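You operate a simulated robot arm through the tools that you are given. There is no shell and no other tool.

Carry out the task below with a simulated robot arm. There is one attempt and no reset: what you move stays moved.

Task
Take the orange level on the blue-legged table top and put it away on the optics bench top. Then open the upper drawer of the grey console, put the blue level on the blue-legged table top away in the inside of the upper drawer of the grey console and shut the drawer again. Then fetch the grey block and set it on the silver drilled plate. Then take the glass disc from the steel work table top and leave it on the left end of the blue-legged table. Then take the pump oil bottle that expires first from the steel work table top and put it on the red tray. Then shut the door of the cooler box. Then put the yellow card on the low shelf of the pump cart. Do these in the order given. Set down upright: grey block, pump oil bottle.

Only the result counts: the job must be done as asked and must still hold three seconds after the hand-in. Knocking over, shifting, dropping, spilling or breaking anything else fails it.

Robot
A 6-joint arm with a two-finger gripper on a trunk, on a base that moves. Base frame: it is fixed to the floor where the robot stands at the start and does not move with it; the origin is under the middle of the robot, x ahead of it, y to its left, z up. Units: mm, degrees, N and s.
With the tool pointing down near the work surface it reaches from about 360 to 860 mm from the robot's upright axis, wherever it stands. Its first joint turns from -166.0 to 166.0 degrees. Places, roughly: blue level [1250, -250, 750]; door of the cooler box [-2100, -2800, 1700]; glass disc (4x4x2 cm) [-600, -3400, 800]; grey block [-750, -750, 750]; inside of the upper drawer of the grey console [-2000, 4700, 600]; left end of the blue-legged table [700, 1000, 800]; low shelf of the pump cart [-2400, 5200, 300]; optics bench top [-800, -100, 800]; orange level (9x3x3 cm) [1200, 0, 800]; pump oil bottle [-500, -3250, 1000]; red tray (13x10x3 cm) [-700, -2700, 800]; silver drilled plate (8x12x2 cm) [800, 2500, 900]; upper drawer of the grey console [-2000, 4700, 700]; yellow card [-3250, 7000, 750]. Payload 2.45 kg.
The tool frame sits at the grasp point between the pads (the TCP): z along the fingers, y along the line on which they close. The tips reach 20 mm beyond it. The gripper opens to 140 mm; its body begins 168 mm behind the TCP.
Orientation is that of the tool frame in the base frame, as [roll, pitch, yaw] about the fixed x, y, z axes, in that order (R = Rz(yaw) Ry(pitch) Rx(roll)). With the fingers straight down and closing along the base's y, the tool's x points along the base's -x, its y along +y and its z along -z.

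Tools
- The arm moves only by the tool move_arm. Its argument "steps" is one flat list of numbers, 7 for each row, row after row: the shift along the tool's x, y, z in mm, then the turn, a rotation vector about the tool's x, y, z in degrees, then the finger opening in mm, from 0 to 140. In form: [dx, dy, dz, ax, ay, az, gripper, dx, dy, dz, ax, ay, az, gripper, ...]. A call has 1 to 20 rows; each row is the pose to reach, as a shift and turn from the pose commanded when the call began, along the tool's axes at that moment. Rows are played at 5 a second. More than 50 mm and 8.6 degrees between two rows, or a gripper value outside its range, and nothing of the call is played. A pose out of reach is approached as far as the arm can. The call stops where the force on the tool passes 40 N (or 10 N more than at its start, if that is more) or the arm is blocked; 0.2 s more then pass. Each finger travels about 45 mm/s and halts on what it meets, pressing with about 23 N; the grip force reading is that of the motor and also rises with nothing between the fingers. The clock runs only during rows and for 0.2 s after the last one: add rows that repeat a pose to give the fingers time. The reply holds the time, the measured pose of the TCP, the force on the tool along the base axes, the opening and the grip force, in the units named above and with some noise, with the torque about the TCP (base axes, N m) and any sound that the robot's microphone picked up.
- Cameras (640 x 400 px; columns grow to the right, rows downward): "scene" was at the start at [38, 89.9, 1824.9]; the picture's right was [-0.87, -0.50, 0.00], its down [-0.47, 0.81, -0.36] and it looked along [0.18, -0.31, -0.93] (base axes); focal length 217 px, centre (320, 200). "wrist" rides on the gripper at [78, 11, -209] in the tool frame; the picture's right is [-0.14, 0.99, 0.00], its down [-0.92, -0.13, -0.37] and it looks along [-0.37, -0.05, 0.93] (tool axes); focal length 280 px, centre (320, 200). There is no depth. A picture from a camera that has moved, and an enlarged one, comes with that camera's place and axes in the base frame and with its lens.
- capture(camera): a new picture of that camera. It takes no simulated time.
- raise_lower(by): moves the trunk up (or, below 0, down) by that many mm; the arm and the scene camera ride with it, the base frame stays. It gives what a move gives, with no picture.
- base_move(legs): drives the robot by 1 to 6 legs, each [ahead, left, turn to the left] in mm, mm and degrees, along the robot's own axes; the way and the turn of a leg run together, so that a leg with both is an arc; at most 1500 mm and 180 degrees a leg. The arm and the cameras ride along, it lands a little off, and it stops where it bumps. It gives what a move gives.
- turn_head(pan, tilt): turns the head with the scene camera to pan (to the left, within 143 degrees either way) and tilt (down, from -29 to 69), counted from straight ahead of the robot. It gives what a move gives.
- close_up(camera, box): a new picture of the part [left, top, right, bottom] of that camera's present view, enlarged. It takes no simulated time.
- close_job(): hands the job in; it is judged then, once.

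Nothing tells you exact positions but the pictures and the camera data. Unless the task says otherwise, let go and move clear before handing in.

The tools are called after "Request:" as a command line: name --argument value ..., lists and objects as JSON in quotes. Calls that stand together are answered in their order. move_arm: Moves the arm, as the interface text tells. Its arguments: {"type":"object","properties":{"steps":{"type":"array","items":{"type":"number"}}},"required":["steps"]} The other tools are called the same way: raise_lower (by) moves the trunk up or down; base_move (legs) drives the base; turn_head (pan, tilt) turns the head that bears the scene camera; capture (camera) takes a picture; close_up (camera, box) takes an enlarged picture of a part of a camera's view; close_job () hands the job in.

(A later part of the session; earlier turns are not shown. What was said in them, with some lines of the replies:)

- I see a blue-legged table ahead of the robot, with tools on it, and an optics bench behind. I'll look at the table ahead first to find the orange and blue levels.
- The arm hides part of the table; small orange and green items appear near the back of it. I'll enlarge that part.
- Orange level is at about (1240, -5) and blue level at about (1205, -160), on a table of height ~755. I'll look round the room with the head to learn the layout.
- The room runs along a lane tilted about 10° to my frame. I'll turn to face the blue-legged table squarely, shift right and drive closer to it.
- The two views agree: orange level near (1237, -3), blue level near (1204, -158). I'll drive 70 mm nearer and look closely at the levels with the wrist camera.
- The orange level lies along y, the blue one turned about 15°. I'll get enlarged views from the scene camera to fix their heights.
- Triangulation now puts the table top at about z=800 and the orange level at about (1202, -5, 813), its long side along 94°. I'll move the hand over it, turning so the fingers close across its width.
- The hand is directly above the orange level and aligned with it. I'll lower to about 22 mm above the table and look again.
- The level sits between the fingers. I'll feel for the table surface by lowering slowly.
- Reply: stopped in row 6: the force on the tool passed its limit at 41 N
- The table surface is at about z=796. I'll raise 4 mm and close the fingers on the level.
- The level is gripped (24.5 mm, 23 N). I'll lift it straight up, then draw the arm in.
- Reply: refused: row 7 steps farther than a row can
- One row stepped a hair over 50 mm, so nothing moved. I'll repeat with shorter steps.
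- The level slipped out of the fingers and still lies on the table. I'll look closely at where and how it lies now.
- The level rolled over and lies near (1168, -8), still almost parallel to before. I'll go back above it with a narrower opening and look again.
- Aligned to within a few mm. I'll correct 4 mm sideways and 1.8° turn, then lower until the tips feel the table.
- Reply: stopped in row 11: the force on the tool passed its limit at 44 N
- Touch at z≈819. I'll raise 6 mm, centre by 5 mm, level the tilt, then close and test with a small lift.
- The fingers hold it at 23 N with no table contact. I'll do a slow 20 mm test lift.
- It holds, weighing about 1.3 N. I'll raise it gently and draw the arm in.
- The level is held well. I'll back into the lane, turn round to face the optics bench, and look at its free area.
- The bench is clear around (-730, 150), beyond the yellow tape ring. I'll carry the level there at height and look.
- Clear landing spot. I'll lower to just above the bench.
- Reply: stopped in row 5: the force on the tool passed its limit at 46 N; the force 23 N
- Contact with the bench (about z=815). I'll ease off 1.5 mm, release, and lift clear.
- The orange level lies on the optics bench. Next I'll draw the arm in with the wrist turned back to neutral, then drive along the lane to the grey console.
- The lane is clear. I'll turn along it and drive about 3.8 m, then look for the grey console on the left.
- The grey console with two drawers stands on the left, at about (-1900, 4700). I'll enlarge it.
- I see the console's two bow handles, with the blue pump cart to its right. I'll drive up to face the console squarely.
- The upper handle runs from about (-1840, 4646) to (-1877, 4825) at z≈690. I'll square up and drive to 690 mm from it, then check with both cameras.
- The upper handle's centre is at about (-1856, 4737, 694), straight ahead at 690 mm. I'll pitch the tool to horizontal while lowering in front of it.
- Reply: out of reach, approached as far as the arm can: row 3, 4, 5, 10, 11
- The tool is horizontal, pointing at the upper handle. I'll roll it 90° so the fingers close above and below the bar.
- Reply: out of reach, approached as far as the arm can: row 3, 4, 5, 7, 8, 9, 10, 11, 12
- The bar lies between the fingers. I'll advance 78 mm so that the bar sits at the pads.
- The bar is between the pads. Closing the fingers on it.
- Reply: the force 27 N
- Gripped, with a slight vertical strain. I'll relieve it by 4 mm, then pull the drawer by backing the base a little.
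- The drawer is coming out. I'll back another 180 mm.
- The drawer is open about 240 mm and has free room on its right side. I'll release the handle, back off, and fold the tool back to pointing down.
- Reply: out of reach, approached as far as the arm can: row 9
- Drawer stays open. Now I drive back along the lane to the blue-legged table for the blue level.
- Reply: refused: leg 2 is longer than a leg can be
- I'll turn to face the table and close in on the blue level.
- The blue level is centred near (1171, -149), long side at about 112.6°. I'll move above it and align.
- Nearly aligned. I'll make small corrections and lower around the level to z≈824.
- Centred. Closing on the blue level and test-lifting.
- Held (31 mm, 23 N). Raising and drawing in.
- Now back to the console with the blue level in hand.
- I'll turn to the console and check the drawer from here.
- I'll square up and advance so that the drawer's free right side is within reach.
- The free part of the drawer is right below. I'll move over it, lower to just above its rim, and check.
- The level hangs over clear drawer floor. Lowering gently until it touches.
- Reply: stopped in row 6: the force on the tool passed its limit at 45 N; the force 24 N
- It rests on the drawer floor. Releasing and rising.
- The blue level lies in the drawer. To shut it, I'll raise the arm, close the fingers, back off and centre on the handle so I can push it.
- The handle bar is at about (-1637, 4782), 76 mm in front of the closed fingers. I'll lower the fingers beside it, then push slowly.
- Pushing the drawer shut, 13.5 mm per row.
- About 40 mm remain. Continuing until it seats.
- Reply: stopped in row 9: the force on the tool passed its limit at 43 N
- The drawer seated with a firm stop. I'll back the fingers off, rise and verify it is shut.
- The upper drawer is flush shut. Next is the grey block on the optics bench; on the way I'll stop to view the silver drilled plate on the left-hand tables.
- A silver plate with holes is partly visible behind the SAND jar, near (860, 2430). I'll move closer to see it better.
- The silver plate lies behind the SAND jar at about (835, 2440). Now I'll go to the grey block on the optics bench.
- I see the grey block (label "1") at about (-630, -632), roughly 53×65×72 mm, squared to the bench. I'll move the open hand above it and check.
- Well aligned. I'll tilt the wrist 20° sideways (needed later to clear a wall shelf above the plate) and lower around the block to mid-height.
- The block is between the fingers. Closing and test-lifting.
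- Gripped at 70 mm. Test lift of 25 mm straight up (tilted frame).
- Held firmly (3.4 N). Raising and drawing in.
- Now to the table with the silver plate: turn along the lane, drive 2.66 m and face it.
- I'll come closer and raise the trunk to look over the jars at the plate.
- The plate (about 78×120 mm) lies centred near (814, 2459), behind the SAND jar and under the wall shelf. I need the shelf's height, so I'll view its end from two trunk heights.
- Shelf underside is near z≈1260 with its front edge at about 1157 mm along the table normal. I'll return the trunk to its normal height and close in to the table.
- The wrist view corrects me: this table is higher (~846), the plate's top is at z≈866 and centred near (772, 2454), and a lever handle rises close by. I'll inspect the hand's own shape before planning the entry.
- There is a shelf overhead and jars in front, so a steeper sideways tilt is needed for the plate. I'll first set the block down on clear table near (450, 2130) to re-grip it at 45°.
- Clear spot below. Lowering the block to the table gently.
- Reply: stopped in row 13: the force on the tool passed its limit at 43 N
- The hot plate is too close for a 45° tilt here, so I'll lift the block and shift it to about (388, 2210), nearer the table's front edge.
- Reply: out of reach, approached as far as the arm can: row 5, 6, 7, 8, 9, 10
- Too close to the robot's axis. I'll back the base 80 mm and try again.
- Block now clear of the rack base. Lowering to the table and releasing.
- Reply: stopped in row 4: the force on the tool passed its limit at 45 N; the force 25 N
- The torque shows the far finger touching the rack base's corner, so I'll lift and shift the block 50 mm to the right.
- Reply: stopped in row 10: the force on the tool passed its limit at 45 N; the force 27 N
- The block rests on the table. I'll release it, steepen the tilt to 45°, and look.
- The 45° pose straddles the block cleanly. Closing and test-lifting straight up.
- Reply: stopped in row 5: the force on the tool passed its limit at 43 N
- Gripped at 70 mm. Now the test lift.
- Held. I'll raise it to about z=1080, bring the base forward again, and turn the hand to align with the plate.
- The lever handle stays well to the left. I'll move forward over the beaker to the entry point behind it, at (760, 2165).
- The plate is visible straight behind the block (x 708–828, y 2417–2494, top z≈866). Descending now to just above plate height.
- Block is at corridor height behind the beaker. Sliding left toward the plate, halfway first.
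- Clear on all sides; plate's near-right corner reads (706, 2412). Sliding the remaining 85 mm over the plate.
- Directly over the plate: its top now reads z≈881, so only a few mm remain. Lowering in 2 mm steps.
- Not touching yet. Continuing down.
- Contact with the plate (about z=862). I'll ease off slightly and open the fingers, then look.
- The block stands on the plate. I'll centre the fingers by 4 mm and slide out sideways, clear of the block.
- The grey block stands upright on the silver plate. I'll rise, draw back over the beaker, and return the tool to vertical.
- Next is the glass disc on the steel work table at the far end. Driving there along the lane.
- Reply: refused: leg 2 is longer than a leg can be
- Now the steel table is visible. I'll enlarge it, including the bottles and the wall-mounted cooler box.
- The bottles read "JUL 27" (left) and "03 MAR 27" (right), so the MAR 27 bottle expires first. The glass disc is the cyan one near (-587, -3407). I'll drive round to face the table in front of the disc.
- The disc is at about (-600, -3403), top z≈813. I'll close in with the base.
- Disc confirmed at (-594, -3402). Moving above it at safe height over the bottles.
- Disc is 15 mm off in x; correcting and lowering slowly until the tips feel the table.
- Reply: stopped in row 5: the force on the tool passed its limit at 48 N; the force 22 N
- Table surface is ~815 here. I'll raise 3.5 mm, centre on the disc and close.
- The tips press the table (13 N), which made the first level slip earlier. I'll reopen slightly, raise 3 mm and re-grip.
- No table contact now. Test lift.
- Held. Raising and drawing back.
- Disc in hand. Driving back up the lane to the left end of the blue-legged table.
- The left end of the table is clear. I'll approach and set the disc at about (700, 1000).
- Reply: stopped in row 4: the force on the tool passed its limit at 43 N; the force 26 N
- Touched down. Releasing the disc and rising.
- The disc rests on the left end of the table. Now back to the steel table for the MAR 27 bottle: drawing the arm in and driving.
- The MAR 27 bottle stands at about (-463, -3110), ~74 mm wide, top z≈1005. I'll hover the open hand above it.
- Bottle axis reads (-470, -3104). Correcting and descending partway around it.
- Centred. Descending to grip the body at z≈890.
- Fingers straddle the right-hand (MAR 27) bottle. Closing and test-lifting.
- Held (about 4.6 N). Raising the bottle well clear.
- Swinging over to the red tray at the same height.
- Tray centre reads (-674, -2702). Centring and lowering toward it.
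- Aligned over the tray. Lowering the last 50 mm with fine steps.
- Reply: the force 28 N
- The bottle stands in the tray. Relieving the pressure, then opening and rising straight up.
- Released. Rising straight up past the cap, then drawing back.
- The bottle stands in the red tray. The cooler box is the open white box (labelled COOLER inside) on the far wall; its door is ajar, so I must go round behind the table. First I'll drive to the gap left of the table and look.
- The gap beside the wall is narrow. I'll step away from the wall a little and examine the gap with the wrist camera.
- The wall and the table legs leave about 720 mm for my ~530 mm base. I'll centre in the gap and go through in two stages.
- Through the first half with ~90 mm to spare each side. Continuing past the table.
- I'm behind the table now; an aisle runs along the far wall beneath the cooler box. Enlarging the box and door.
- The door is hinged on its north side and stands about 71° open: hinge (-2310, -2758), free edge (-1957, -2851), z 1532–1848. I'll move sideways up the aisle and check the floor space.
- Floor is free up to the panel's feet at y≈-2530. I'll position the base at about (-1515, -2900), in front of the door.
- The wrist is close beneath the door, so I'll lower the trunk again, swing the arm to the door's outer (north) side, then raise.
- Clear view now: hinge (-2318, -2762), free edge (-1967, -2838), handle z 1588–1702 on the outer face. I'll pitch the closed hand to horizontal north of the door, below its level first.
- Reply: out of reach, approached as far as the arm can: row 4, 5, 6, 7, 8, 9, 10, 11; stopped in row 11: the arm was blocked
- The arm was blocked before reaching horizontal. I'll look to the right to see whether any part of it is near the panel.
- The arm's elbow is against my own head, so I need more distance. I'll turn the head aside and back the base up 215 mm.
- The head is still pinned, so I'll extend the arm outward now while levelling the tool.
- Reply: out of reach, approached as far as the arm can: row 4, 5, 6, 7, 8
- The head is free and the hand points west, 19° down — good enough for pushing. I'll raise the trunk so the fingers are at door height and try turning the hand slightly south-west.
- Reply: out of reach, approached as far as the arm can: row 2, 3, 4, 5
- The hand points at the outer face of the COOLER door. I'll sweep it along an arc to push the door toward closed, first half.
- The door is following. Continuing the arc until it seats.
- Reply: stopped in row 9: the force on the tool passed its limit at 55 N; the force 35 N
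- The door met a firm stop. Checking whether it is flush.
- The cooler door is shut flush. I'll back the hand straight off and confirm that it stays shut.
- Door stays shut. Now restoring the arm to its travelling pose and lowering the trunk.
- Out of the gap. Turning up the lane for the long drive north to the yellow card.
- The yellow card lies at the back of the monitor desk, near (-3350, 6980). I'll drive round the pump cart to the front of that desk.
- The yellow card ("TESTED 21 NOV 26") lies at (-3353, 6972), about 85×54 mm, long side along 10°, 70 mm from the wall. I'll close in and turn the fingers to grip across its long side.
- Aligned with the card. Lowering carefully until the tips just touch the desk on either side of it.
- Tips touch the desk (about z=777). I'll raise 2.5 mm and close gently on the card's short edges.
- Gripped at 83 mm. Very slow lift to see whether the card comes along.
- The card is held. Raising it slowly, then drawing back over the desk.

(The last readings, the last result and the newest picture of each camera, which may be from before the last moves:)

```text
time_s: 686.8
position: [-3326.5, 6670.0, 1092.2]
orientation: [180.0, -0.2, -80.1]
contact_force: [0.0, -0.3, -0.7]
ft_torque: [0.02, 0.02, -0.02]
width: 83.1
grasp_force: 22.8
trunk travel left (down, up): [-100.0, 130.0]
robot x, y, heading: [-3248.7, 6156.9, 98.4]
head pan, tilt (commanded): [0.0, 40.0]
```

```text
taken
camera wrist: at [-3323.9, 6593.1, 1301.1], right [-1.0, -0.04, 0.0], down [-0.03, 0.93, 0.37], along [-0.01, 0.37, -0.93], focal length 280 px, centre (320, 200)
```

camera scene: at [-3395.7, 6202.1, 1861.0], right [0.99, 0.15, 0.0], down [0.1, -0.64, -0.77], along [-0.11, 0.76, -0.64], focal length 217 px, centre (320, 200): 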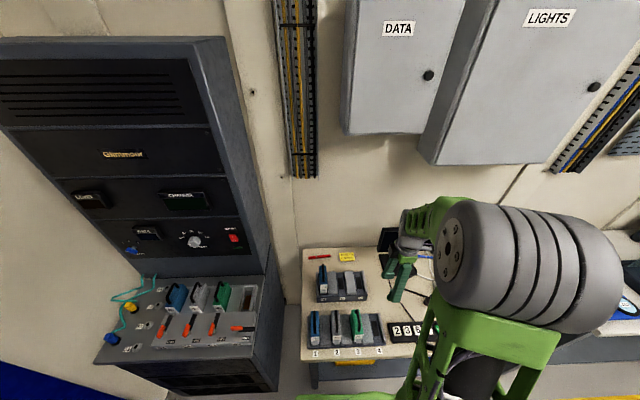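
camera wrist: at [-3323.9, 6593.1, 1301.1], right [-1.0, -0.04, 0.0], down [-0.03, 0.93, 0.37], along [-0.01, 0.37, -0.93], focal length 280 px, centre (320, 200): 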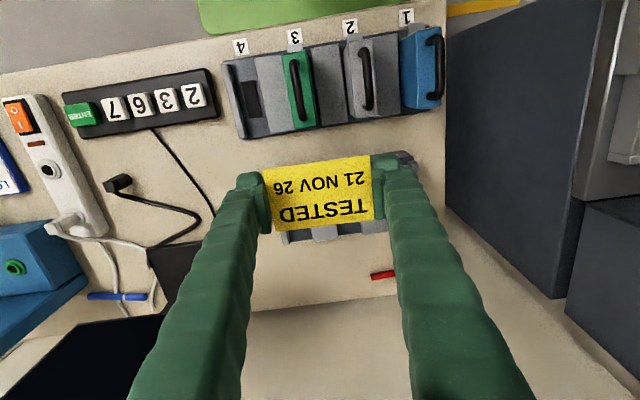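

Card secure. Driving back round to the front of the pump cart.

Request:
base_move --legs '[[-139, -940, 0], [-139, -940, 0], [0, 0, 90], [0, 640, 0]]'

Request:
turn_head --pan 0 --tilt 45

Request:
capture --camera "scene"

Request:
capture --camera "wrist"

```text
time_s: 713.3
position: [-1750.3, 5428.7, 1091.9]
orientation: [-180.0, -0.2, 10.1]
contact_force: [-0.4, 0.6, -0.9]
ft_torque: [-0.01, 0.05, -0.02]
width: 83.2
grasp_force: 23.3
trunk travel left (down, up): [-100.0, 130.0]
robot x, y, heading: [-1236.2, 5508.4, -171.5]
head pan, tilt (commanded): [0.0, 40.0]
```

```text
time_s: 714.0
position: [-1750.9, 5428.7, 1092.9]
orientation: [-180.0, -0.3, 10.1]
contact_force: [0.2, 0.5, -1.1]
ft_torque: [0.03, 0.0, -0.01]
width: 83.4
grasp_force: 23.5
trunk travel left (down, up): [-100.0, 130.0]
robot x, y, heading: [-1235.4, 5503.7, -171.3]
head pan, tilt (commanded): [0.0, 45.0]
```

```text
taken
camera scene: at [-1305.7, 5354.6, 1853.8], right [-0.15, 0.99, 0.0], down [0.7, 0.11, -0.71], along [-0.7, -0.11, -0.71], focal length 217 px, centre (320, 200)
```

scene: 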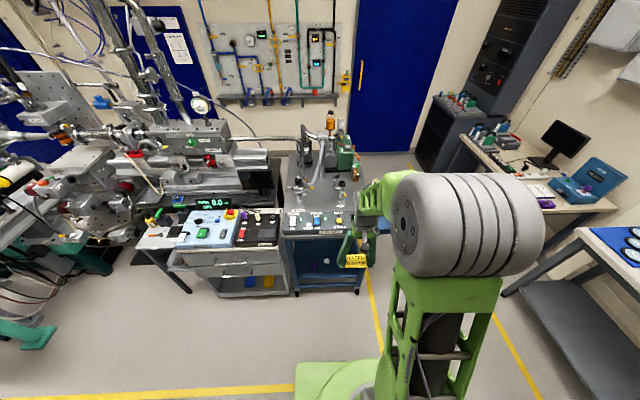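

```text
taken
camera wrist: at [-1672.8, 5431.4, 1301.0], right [0.04, -1.0, 0.0], down [-0.93, -0.04, 0.37], along [-0.37, -0.01, -0.93], focal length 280 px, centre (320, 200)
```

wrist: 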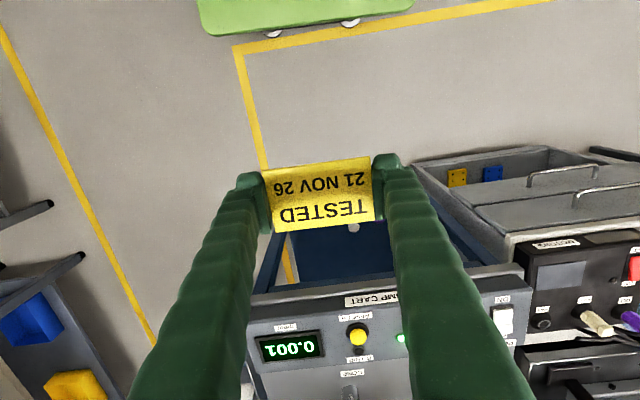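

Request:
close_up --camera "wrist" --box '[240, 180, 460, 320]'

Request:
close_up --camera "scene" --box '[270, 200, 390, 310]'

```text
2.86 times, centred on (350, 250) of wrist
camera zoom: at [-1672.8, 5431.4, 1301.0], right [0.04, -1.0, 0.0], down [-0.93, -0.04, 0.37], along [-0.37, -0.01, -0.93], focal length 801 px, centre (234, 57)
```

zoom: 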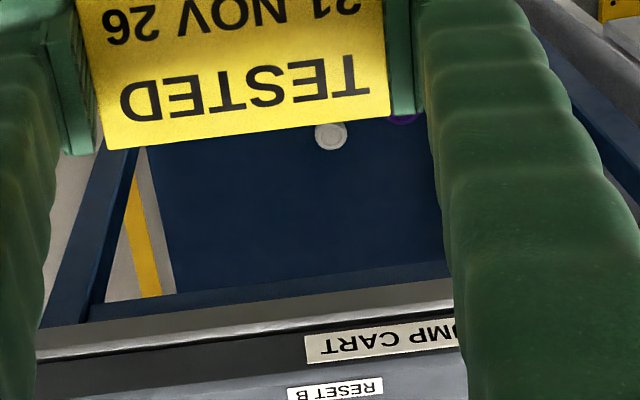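

```text
3.64 times, centred on (330, 255) of scene
camera zoom: at [-1305.7, 5354.6, 1853.8], right [-0.15, 0.99, 0.0], down [0.7, 0.11, -0.71], along [-0.7, -0.11, -0.71], focal length 790 px, centre (284, 0)
```

zoom: 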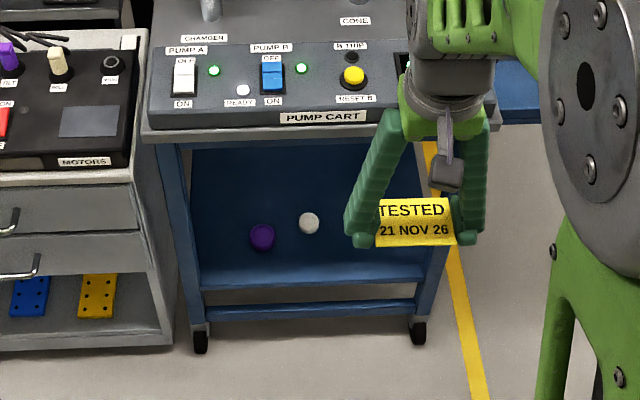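

The low shelf's front edge runs from about (-1988, 5074) to (-2087, 5548) at z≈320, with clear space on its right. I'll square up to it.

Request:
base_move --legs '[[0, 0, 3.2], [0, -96, 0], [235, 0, 0]]'

Request:
raise_lower --by -98

Request:
capture --camera "scene"

Request:
capture --camera "wrist"

```text
time_s: 717.2
position: [-1994.2, 5443.4, 1092.3]
orientation: [-179.9, -0.4, 13.3]
contact_force: [0.6, -0.7, -0.2]
ft_torque: [0.0, -0.03, 0.02]
width: 83.6
grasp_force: 23.0
trunk travel left (down, up): [-100.0, 130.0]
robot x, y, heading: [-1486.6, 5556.7, -167.9]
head pan, tilt (commanded): [0.0, 45.0]
```

```text
time_s: 718.6
position: [-1993.9, 5445.1, 994.4]
orientation: [-180.0, -0.2, 13.3]
contact_force: [0.5, 0.4, -0.3]
ft_torque: [0.0, 0.0, 0.01]
width: 83.4
grasp_force: 22.8
trunk travel left (down, up): [-2.0, 228.0]
robot x, y, heading: [-1483.4, 5549.9, -168.0]
head pan, tilt (commanded): [0.0, 45.0]
```

```text
taken
camera scene: at [-1545.6, 5395.5, 1755.9], right [-0.21, 0.98, 0.0], down [0.69, 0.15, -0.71], along [-0.69, -0.15, -0.71], focal length 217 px, centre (320, 200)
```

scene: 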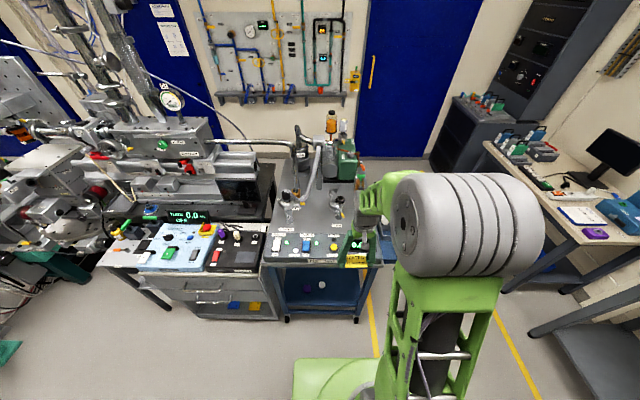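

```text
taken
camera wrist: at [-1916.4, 5451.5, 1203.2], right [0.09, -1.0, 0.0], down [-0.93, -0.09, 0.37], along [-0.36, -0.03, -0.93], focal length 280 px, centre (320, 200)
```

wrist: 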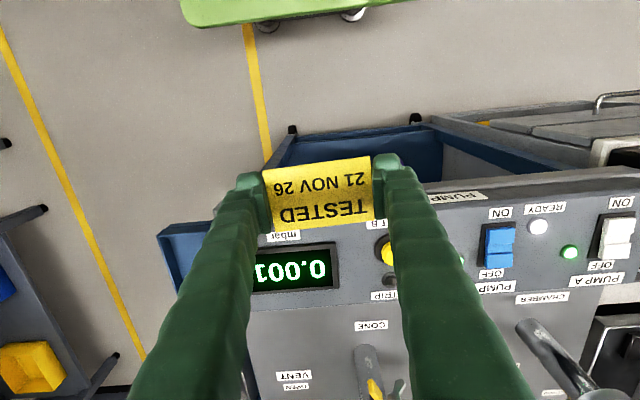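

The card hangs just in front of the cart's top edge. I'll draw back 70 mm and lower it in front of the cart to shelf level.

Request:
move_arm --steps '[25, 0, 0, 0, 0, 0, 66, 50, 0, 0, 0, 0, 0, 66, 70, 0, 5, 0, 0, 0, 66, 70, 0, 30, 0, 0, 0, 66, 70, 0, 60, 0, 0, 0, 66, 70, 0, 90, 0, 0, 0, 66, 70, 0, 120, 0, 0, 0, 66, 70, 0, 150, 0, 0, 0, 66, 70, 0, 180, 0, 0, 0, 66, 70, 0, 210, 0, 0, 0, 66, 70, 0, 240, 0, 0, 0, 66, 70, 0, 270, 0, 0, 0, 66, 70, 0, 300, 0, 0, 0, 66, 70, 0, 330, 0, 0, 0, 66, 70, 0, 360, 0, 0, 0, 66, 70, 0, 390, 0, 0, 0, 66, 70, 0, 415, 0, 0, 0, 66, 70, 0, 430, 0, 0, 0, 66]'

Request:
capture --camera "wrist"

Request:
close_up --camera "scene" --box '[240, 210, 440, 340]'

```text
time_s: 722.4
position: [-1924.1, 5460.3, 563.4]
orientation: [-179.9, -0.3, 13.2]
contact_force: [-0.7, 0.8, -0.3]
ft_torque: [0.05, 0.01, 0.01]
width: 83.7
grasp_force: 22.9
trunk travel left (down, up): [-2.0, 228.0]
robot x, y, heading: [-1479.5, 5558.3, -168.1]
head pan, tilt (commanded): [0.0, 45.0]
```

```text
taken
camera wrist: at [-1846.5, 5468.2, 773.3], right [0.09, -1.0, 0.0], down [-0.93, -0.09, 0.36], along [-0.36, -0.03, -0.93], focal length 280 px, centre (320, 200)
```

wrist: 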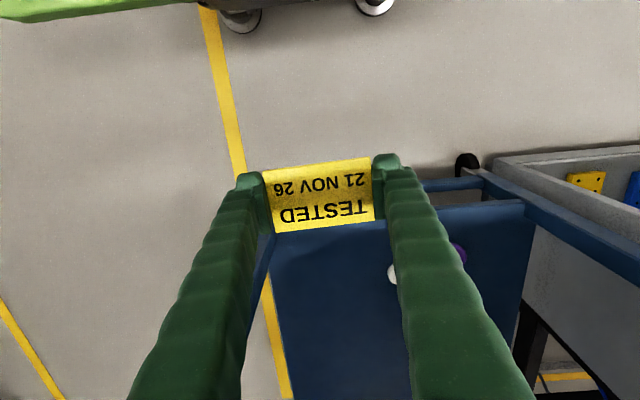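

```text
3.08 times, centred on (340, 275) of scene
camera zoom: at [-1545.8, 5395.5, 1755.7], right [-0.21, 0.98, 0.0], down [0.69, 0.15, -0.71], along [-0.69, -0.15, -0.71], focal length 669 px, centre (258, -31)
```

zoom: 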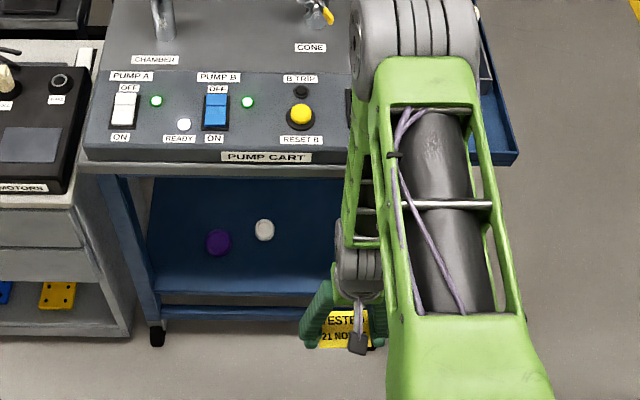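

The card is in front of the shelf. I'll lower a bit more and tilt the hand 20° forward.

Request:
move_arm --steps '[0, 0, 25, 0, -4, 0, 66, 0, 0, 50, 0, -8, 0, 66, 0, 0, 75, 0, -12, 0, 66, 0, 0, 100, 0, -16, 0, 66, 0, 0, 125, 0, -20, 0, 66, 0, 0, 135, 0, -20, 0, 66, 0, 0, 135, 0, -20, 0, 66]'

Request:
capture --camera "wrist"

Request:
close_up --camera "scene" --box '[240, 210, 440, 340]'

```text
time_s: 724.0
position: [-1923.2, 5461.3, 430.1]
orientation: [-179.9, 19.7, 13.3]
contact_force: [-0.1, 0.7, -1.1]
ft_torque: [0.0, 0.02, -0.01]
width: 83.4
grasp_force: 23.3
trunk travel left (down, up): [-2.0, 228.0]
robot x, y, heading: [-1485.9, 5555.6, -168.2]
head pan, tilt (commanded): [0.0, 45.0]
```

```text
taken
camera wrist: at [-1780.9, 5483.0, 599.5], right [0.1, -0.99, 0.05], down [-0.75, -0.05, 0.66], along [-0.65, -0.1, -0.75], focal length 280 px, centre (320, 200)
```

wrist: 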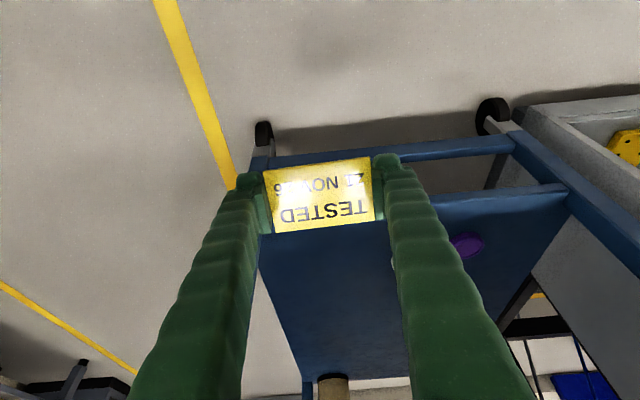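

```text
3.08 times, centred on (340, 275) of scene
camera zoom: at [-1545.8, 5395.5, 1755.8], right [-0.21, 0.98, 0.0], down [0.69, 0.15, -0.71], along [-0.69, -0.15, -0.71], focal length 669 px, centre (258, -31)
```

zoom: 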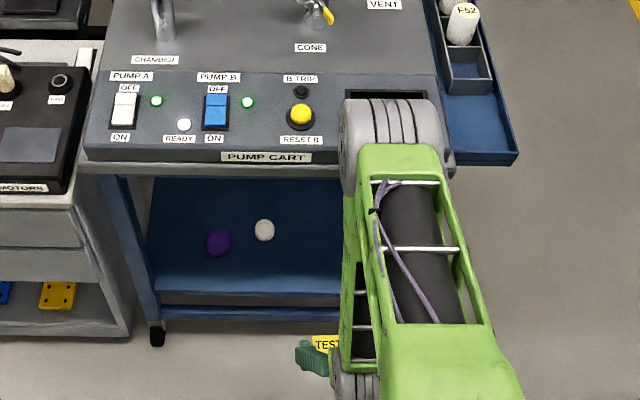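

The shelf surface is at about z=285 and its front edge at (-2073, 5430). Moving the card forward under the cart top.

Request:
move_arm --steps '[-22.8, -0.7, 8.2, 0, 0, 0, 66, -45.7, -1.4, 16.4, 0, 0, 0, 66, -68.5, -2.1, 24.5, 0, 0, 0, 66, -91.4, -2.8, 32.7, 0, 0, 0, 66, -114.2, -3.6, 40.9, 0, 0, 0, 66, -137, -4.3, 49, 0, 0, 0, 66, -160, -5, 57.2, 0, 0, 0, 66, -183, -5.7, 65.4, 0, 0, 0, 66, -205.6, -6.4, 73.6, 0, 0, 0, 66, -205.6, -6.4, 73.6, 0, 0, 0, 66]'

Request:
capture --camera "wrist"

Request:
close_up --camera "scene" --box '[240, 210, 440, 340]'

```text
time_s: 726.2
position: [-2118.9, 5421.6, 426.4]
orientation: [180.0, 19.0, 13.2]
contact_force: [-0.1, 0.4, -0.3]
ft_torque: [-0.04, -0.01, 0.01]
width: 83.5
grasp_force: 22.9
trunk travel left (down, up): [-2.0, 228.0]
robot x, y, heading: [-1480.4, 5554.0, -168.3]
head pan, tilt (commanded): [0.0, 45.0]
```

```text
taken
camera wrist: at [-1979.6, 5443.2, 598.8], right [0.1, -0.99, 0.05], down [-0.76, -0.05, 0.65], along [-0.64, -0.1, -0.76], focal length 280 px, centre (320, 200)
```

wrist: 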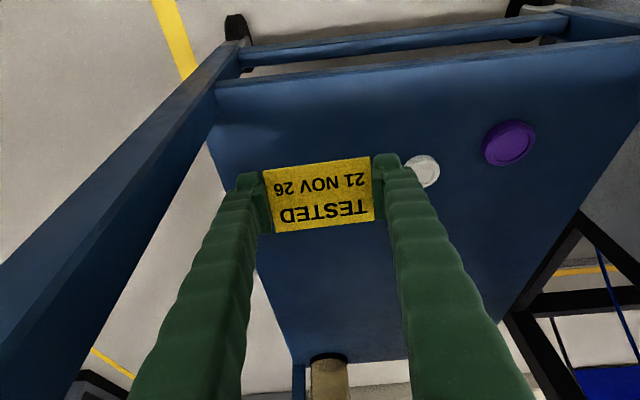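

```text
3.08 times, centred on (340, 275) of scene
camera zoom: at [-1534.0, 5398.4, 1756.1], right [-0.2, 0.98, 0.0], down [0.69, 0.14, -0.71], along [-0.7, -0.15, -0.7], focal length 669 px, centre (258, -31)
```

zoom: 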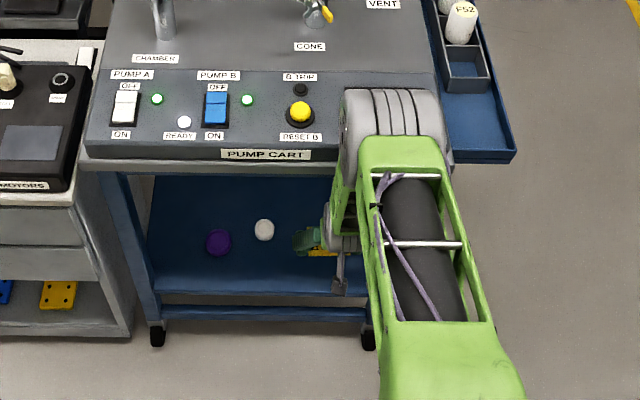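

The robot leans back slightly, so a link is touching the cart's front edge. Retreating at once.

Request:
move_arm --steps '[15, 0, -5.4, 0, 0, 0, 66, 37, 0, -13.4, 0, 0, 0, 66, 60, 0, -21.5, 0, 0, 0, 66, 84, 0, -30, 0, 0, 0, 66, 108, 0, -38.6, 0, 0, 0, 66, 108, 0, -38.6, 0, 0, 0, 66]'

Request:
capture --camera "scene"

Request:
close_up --camera "scene" --box '[240, 210, 440, 340]'

```text
time_s: 727.6
position: [-2024.5, 5444.9, 429.2]
orientation: [-180.0, 19.9, 13.3]
contact_force: [0.3, 0.2, 0.7]
ft_torque: [-0.01, 0.0, -0.04]
width: 83.2
grasp_force: 23.5
trunk travel left (down, up): [-2.0, 228.0]
robot x, y, heading: [-1486.2, 5553.2, -168.2]
head pan, tilt (commanded): [0.0, 45.0]
```

```text
taken
camera scene: at [-1545.6, 5395.5, 1755.7], right [-0.21, 0.98, 0.0], down [0.69, 0.15, -0.71], along [-0.69, -0.15, -0.71], focal length 217 px, centre (320, 200)
```

scene: 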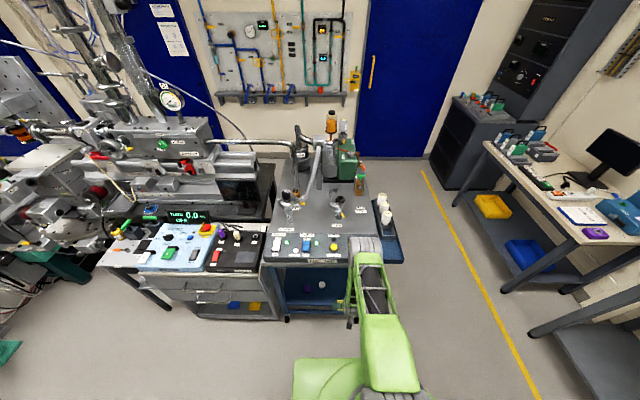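

```text
3.08 times, centred on (340, 275) of scene
camera zoom: at [-1545.6, 5395.5, 1755.7], right [-0.21, 0.98, 0.0], down [0.69, 0.15, -0.71], along [-0.69, -0.15, -0.71], focal length 669 px, centre (258, -31)
```

zoom: 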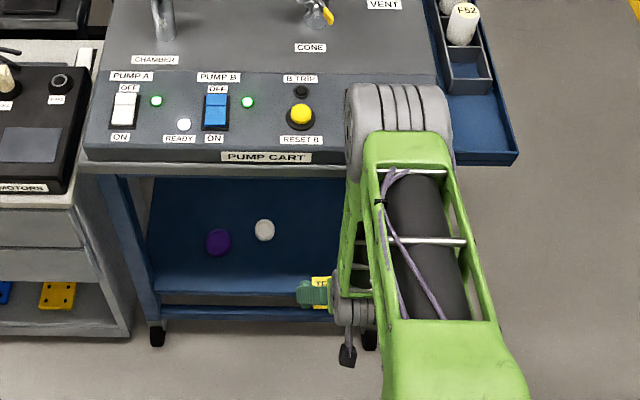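

No shift of the cart is visible. Entering lower keeps my forearm clear of the top edge, so I'll back off, descend to about z=345 with a 28° tilt, then go in.

Request:
move_arm --steps '[17, 0, 11.8, 0, -1.6, 0, 66, 33.8, 0.3, 23.5, 0, -3.2, 0, 66, 50.7, 0.5, 35.3, 0, -4.8, 0, 66, 67.6, 0.6, 47, 0, -6.4, 0, 66, 84.5, 0.7, 58.8, 0, -8, 0, 66, 84.5, 0.7, 58.8, 0, -8, 0, 66]'

Request:
capture --camera "wrist"

Request:
close_up --camera "scene" --box '[240, 210, 440, 340]'

```text
time_s: 729.0
position: [-1972.6, 5456.6, 346.1]
orientation: [-180.0, 28.0, 13.3]
contact_force: [-18.7, -3.9, 9.8]
ft_torque: [0.99, -4.94, 0.13]
width: 83.3
grasp_force: 23.0
trunk travel left (down, up): [-2.0, 228.0]
robot x, y, heading: [-1484.8, 5553.7, -168.1]
head pan, tilt (commanded): [0.0, 45.0]
```

```text
taken
camera wrist: at [-1806.9, 5484.4, 494.3], right [0.11, -0.99, 0.06], down [-0.65, -0.02, 0.76], along [-0.75, -0.12, -0.65], focal length 280 px, centre (320, 200)
```

wrist: 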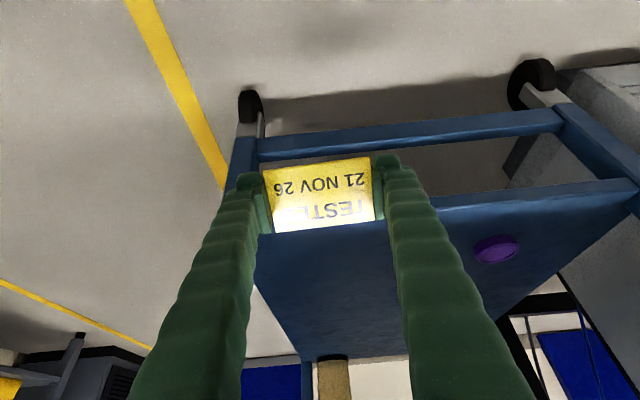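

```text
3.08 times, centred on (340, 275) of scene
camera zoom: at [-1546.4, 5395.4, 1755.8], right [-0.21, 0.98, 0.0], down [0.69, 0.15, -0.71], along [-0.69, -0.14, -0.71], focal length 669 px, centre (258, -31)
```

zoom: 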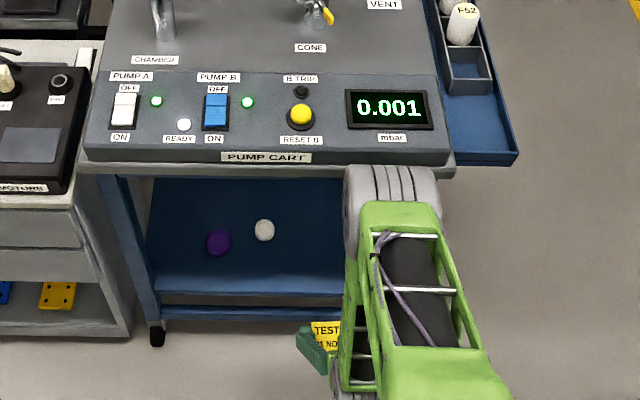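

The hand's rear touches my own base front here. I'll move the hand forward and up to free it, then back the base away.

Request:
move_arm --steps '[-20, 0, -1, 0, 0, 0, 66, -40, -0.5, -2, 0, 0, 0, 66, -59.3, -0.8, -2.5, 0, 0, 0, 66, -59.3, -0.8, -2.5, 0, 0, 0, 66]'

Request:
capture --camera "wrist"

```text
time_s: 730.0
position: [-2017.4, 5448.5, 375.3]
orientation: [180.0, 27.9, 13.3]
contact_force: [0.5, 0.0, -1.0]
ft_torque: [0.0, -0.01, 0.04]
width: 83.4
grasp_force: 22.6
trunk travel left (down, up): [-2.0, 228.0]
robot x, y, heading: [-1482.2, 5552.9, -168.3]
head pan, tilt (commanded): [0.0, 45.0]
```

```text
taken
camera wrist: at [-1853.7, 5475.4, 524.1], right [0.11, -0.99, 0.06], down [-0.66, -0.02, 0.76], along [-0.75, -0.12, -0.65], focal length 280 px, centre (320, 200)
```

wrist: 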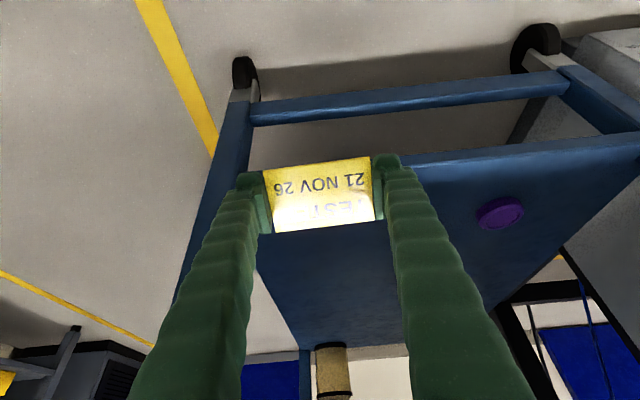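

Free again with no strain. Now inserting the card low under the cart top.

Request:
move_arm --steps '[-15.7, 0.4, 14.4, 0, 0, 0, 66, -31.5, 0.9, 28.8, 0, 0, 0, 66, -47.2, 1.3, 43.2, 0, 0, 0, 66, -63, 1.7, 57.6, 0, 0, 0, 66, -78.7, 2.2, 72, 0, 0, 0, 66, -94.4, 2.6, 86.4, 0, 0, 0, 66, -94.4, 2.6, 86.4, 0, 0, 0, 66]'

Request:
capture --camera "wrist"

Request:
close_up --camera "scene" --box '[240, 210, 440, 340]'

```text
time_s: 731.6
position: [-2136.1, 5414.6, 343.0]
orientation: [-179.9, 27.8, 13.3]
contact_force: [0.1, 0.3, 0.8]
ft_torque: [0.05, -0.02, -0.02]
width: 83.3
grasp_force: 22.9
trunk travel left (down, up): [-2.0, 228.0]
robot x, y, heading: [-1485.6, 5550.7, -168.1]
head pan, tilt (commanded): [0.0, 45.0]
```

```text
taken
camera wrist: at [-1972.3, 5442.1, 491.5], right [0.11, -0.99, 0.06], down [-0.66, -0.02, 0.76], along [-0.75, -0.12, -0.65], focal length 280 px, centre (320, 200)
```

wrist: 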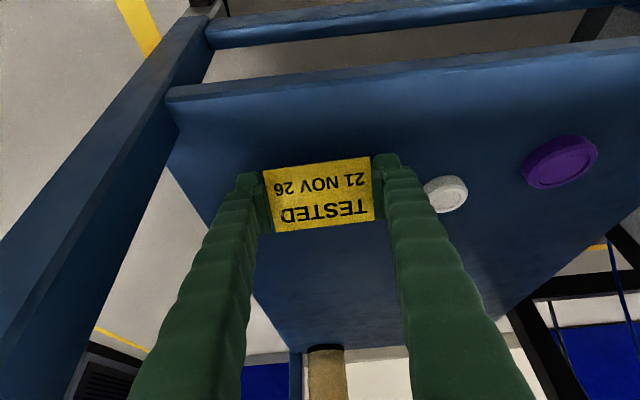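

```text
3.08 times, centred on (340, 275) of scene
camera zoom: at [-1545.8, 5395.4, 1755.7], right [-0.21, 0.98, 0.0], down [0.69, 0.15, -0.71], along [-0.69, -0.15, -0.71], focal length 669 px, centre (258, -31)
```

zoom: 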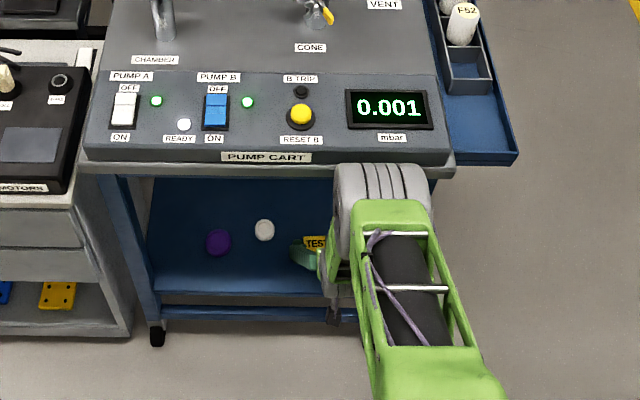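

In position with no contact anywhere. Lowering gently until the card's near edge touches the shelf.

Request:
move_arm --steps '[3.8, 0, 7.1, 0, 0, 0, 66, 7.5, 0, 14.1, 0, 0, 0, 66, 9.4, 0, 17.7, 0, 0, 0, 66, 10.8, 0, 20.3, 0, 0, 0, 66, 11.7, 0, 22.1, 0, 0, 0, 66, 12.7, 0, 23.8, 0, 0, 0, 66, 12.7, 0, 23.8, 0, 0, 0, 66]'

Request:
capture --camera "wrist"

```text
time_s: 732.7
position: [-2138.2, 5414.1, 322.4]
orientation: [179.9, 28.0, 13.3]
contact_force: [16.7, 2.4, 34.8]
ft_torque: [0.05, -0.6, 0.12]
width: 83.5
grasp_force: 23.0
trunk travel left (down, up): [-2.0, 228.0]
robot x, y, heading: [-1485.8, 5551.8, -168.0]
head pan, tilt (commanded): [0.0, 45.0]
stopped in row 5: the force on the tool passed its limit at 45 N (the readings are from after the stop); the commanded pose is now the measured one
```

```text
taken
camera wrist: at [-1973.3, 5442.0, 469.3], right [0.11, -0.99, 0.06], down [-0.65, -0.02, 0.76], along [-0.75, -0.12, -0.65], focal length 280 px, centre (320, 200)
```

wrist: 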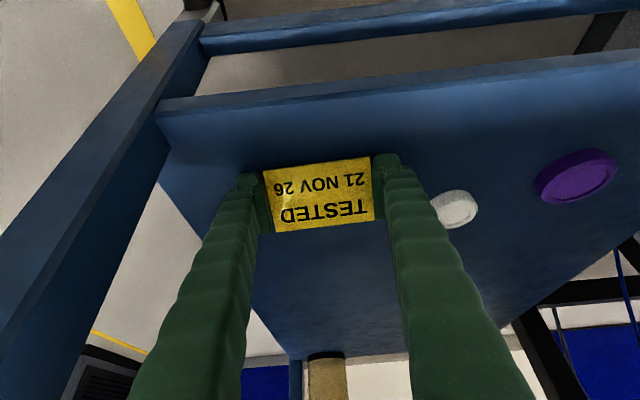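

Touching the shelf. Easing off 2 mm and opening the fingers to lay the card down.

Request:
move_arm --steps '[-0.9, 0, -1.8, 0, 0, 0, 66, -0.9, 0, -1.8, 0, 0, 0, 80, -0.9, 0, -1.8, 0, 0, 0, 86, -0.9, 0, -1.8, 0, 0, 0, 92, -0.9, 0, -1.8, 0, 0, 0, 98, -0.9, 0, -1.8, 0, 0, 0, 102, -0.9, 0, -1.8, 0, 0, 0, 102]'

Request:
capture --camera "wrist"

```text
time_s: 734.3
position: [-2138.5, 5414.9, 321.3]
orientation: [-179.9, 27.9, 13.3]
contact_force: [-0.4, 0.2, -0.1]
ft_torque: [0.05, -0.01, 0.0]
width: 102.3
grasp_force: 0.0
trunk travel left (down, up): [-2.0, 228.0]
robot x, y, heading: [-1488.0, 5550.5, -168.1]
head pan, tilt (commanded): [0.0, 45.0]
```

```text
taken
camera wrist: at [-1973.9, 5442.1, 469.6], right [0.11, -0.99, 0.06], down [-0.65, -0.02, 0.76], along [-0.75, -0.12, -0.65], focal length 280 px, centre (320, 200)
```

wrist: 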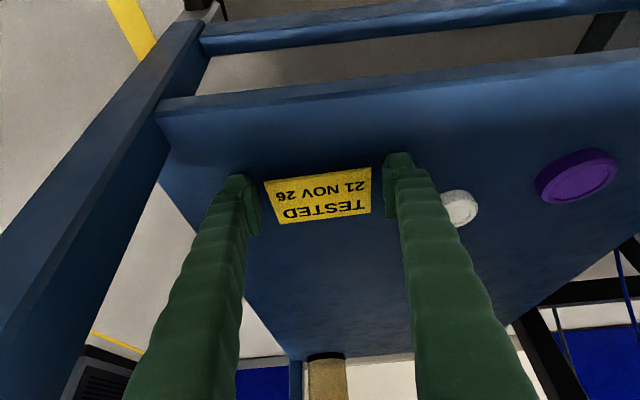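

The card lies flat on the low shelf. Rising slightly and backing the hand out along the way it came.

Request:
move_arm --steps '[-9.4, 0, -17.7, 0, 0, 0, 102, 22.4, -0.5, -45.8, 0, 0, 0, 102, 53.4, -2, -75.8, 0, 0, 0, 102, 84.2, -2.6, -105.6, 0, 0, 0, 102, 83.9, -3.3, -146.2, 0, 0, 0, 90, 80.6, -3.3, -189.8, 0, 0, 0, 80, 75.5, -3.7, -232.3, 0, 0, 0, 70, 61.8, -3.8, -276, 0, 0, 0, 60, 40.7, -3.8, -315.8, 0, 0, 0, 60, 19.6, -3.8, -355.6, 0, 0, 0, 60, -1.4, -3.8, -395.3, 0, 0, 0, 60, -22.5, -3.8, -435.1, 0, 0, 0, 60, -43.6, -3.8, -474.9, 0, 0, 0, 60, -64.6, -3.8, -514.6, 0, 0, 0, 60, -85.7, -3.8, -554.4, 0, 0, 0, 60]'

Request:
close_up --camera "scene" --box '[240, 210, 440, 340]'

Request:
base_move --legs '[[-350, 0, 0]]'

Request:
capture --camera "scene"

```text
time_s: 737.5
position: [-1994.3, 5454.5, 844.6]
orientation: [179.9, 27.6, 13.3]
contact_force: [0.2, -0.5, -0.3]
ft_torque: [0.01, 0.09, -0.01]
width: 60.2
grasp_force: 0.0
out of reach, approached as far as the arm can: row 13, 14, 15
trunk travel left (down, up): [-2.0, 228.0]
robot x, y, heading: [-1486.6, 5556.0, -168.1]
head pan, tilt (commanded): [0.0, 45.0]
```

```text
3.08 times, centred on (340, 275) of scene
camera zoom: at [-1544.7, 5395.6, 1755.8], right [-0.21, 0.98, 0.0], down [0.69, 0.15, -0.71], along [-0.69, -0.15, -0.71], focal length 669 px, centre (258, -31)
```

zoom: 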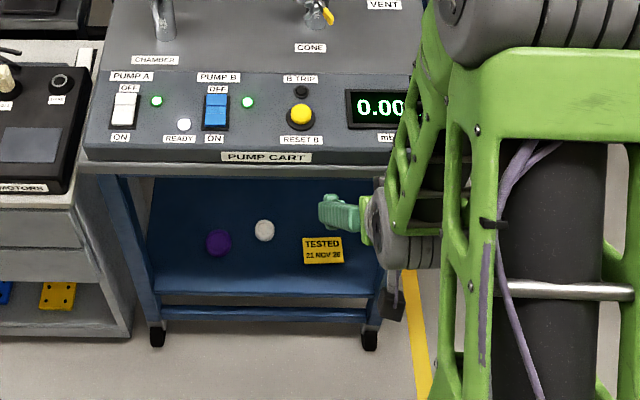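

```text
time_s: 739.8
position: [-1659.8, 5523.0, 844.3]
orientation: [179.9, 27.8, 13.4]
contact_force: [-0.1, 0.0, -0.6]
ft_torque: [0.0, -0.02, 0.02]
width: 60.0
grasp_force: 0.1
trunk travel left (down, up): [-2.0, 228.0]
robot x, y, heading: [-1151.6, 5622.1, -167.8]
head pan, tilt (commanded): [0.0, 45.0]
```

```text
taken
camera scene: at [-1210.3, 5465.9, 1755.8], right [-0.21, 0.98, 0.0], down [0.69, 0.15, -0.71], along [-0.69, -0.15, -0.71], focal length 217 px, centre (320, 200)
```

scene: 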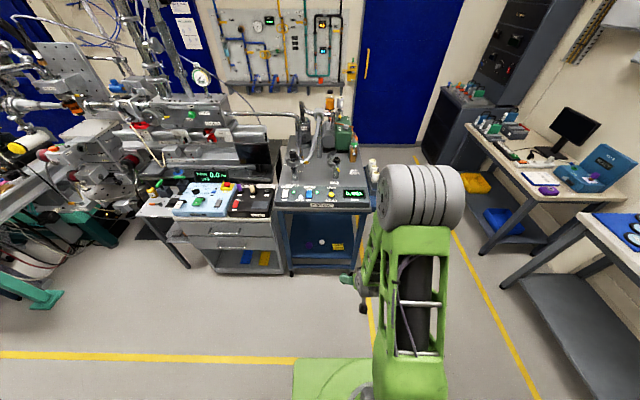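

Request:
close_up --camera "scene" --box '[200, 190, 400, 300]'

```text
3.20 times, centred on (300, 245) of scene
camera zoom: at [-1210.3, 5465.9, 1755.8], right [-0.21, 0.98, 0.0], down [0.69, 0.15, -0.71], along [-0.69, -0.15, -0.71], focal length 696 px, centre (384, 56)
```

zoom: 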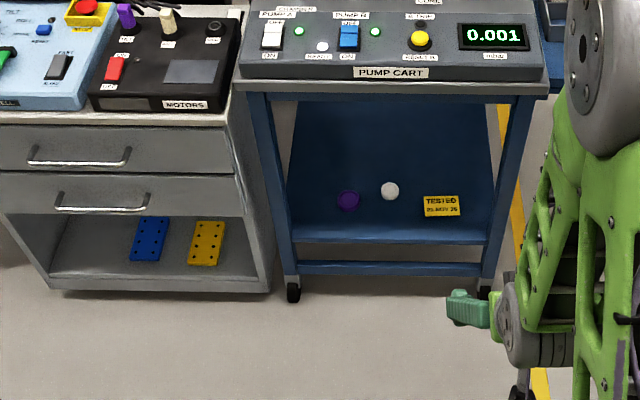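

The card rests on the low shelf, drawers shut. One last look back at the grey block on its plate before handing in.

Request:
turn_head --pan 110 --tilt 12

Request:
close_up --camera "scene" --box '[260, 180, 400, 270]'

```text
time_s: 741.7
position: [-1659.9, 5523.7, 844.3]
orientation: [-180.0, 27.7, 13.4]
contact_force: [-0.4, 0.0, 0.5]
ft_torque: [-0.05, -0.04, 0.0]
width: 60.3
grasp_force: 0.2
trunk travel left (down, up): [-2.0, 228.0]
robot x, y, heading: [-1149.1, 5620.8, -168.0]
head pan, tilt (commanded): [110.0, 12.0]
```

```text
4.44 times, centred on (330, 225) of scene
camera zoom: at [-1081.9, 5403.4, 1807.4], right [-0.85, -0.53, 0.0], down [-0.11, 0.18, -0.98], along [0.52, -0.83, -0.21], focal length 966 px, centre (276, 89)
```

zoom: 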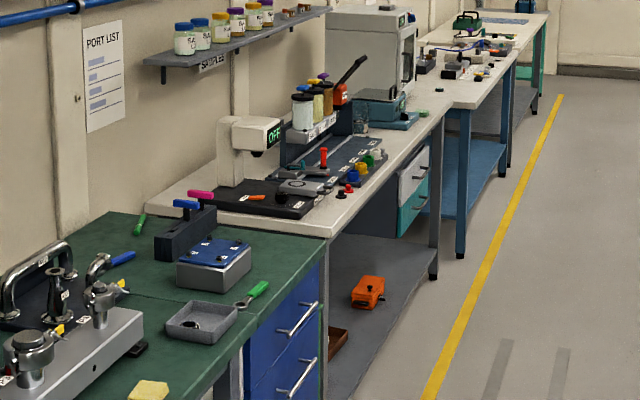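

Nothing in this view looks knocked over or out of place, though the block itself is hidden behind the jars; it was standing upright on its plate when I left it. All seven parts are done, and the hand is empty and clear, so I'm handing in.

Request:
close_job

```text
The job is handed in.
```

I did all seven parts in the order you gave and handed the job in. I don't have the result of the judging.

| Part | Where it ended up |
|---|---|
| Orange level | On the optics bench top, near the front and clear of the tape ring. |
| Blue level | Flat on the floor of the grey console's upper drawer. The drawer is shut flush. |
| Grey block | Upright on the silver drilled plate behind the SAND jar. |
| Glass disc | On the left end of the blue-legged table. |
| Pump oil bottle | The 03 MAR 27 bottle stands upright in the red tray. The other bottle reads 21 JUL 27. |
| Cooler box | I pushed the door of the white wall box shut, and it stayed shut when I backed off. |
| Yellow card | Flat on the low shelf of the pump cart. |

These could count against the result:

- **Orange level:** it slipped from the fingers on the first lift and fell back onto the table. I picked it up again and placed it.
- **Grey block:** I set it down once on the same table to re-grip it at a steeper angle. While I was setting it down, a fingertip pressed on the jar rack's base plate, with about 45 N on the tool. I saw no shift.
- **Pump cart:** an arm link touched the cart's front edge on the first try with the card. I backed off and compared views; the cart had not visibly moved.
- **Base:** it probably brushed the wall beside the steel work table once.

In my last look back the grey block was hidden behind the jars, so I could not re-check it. It was standing on the plate when I left it.
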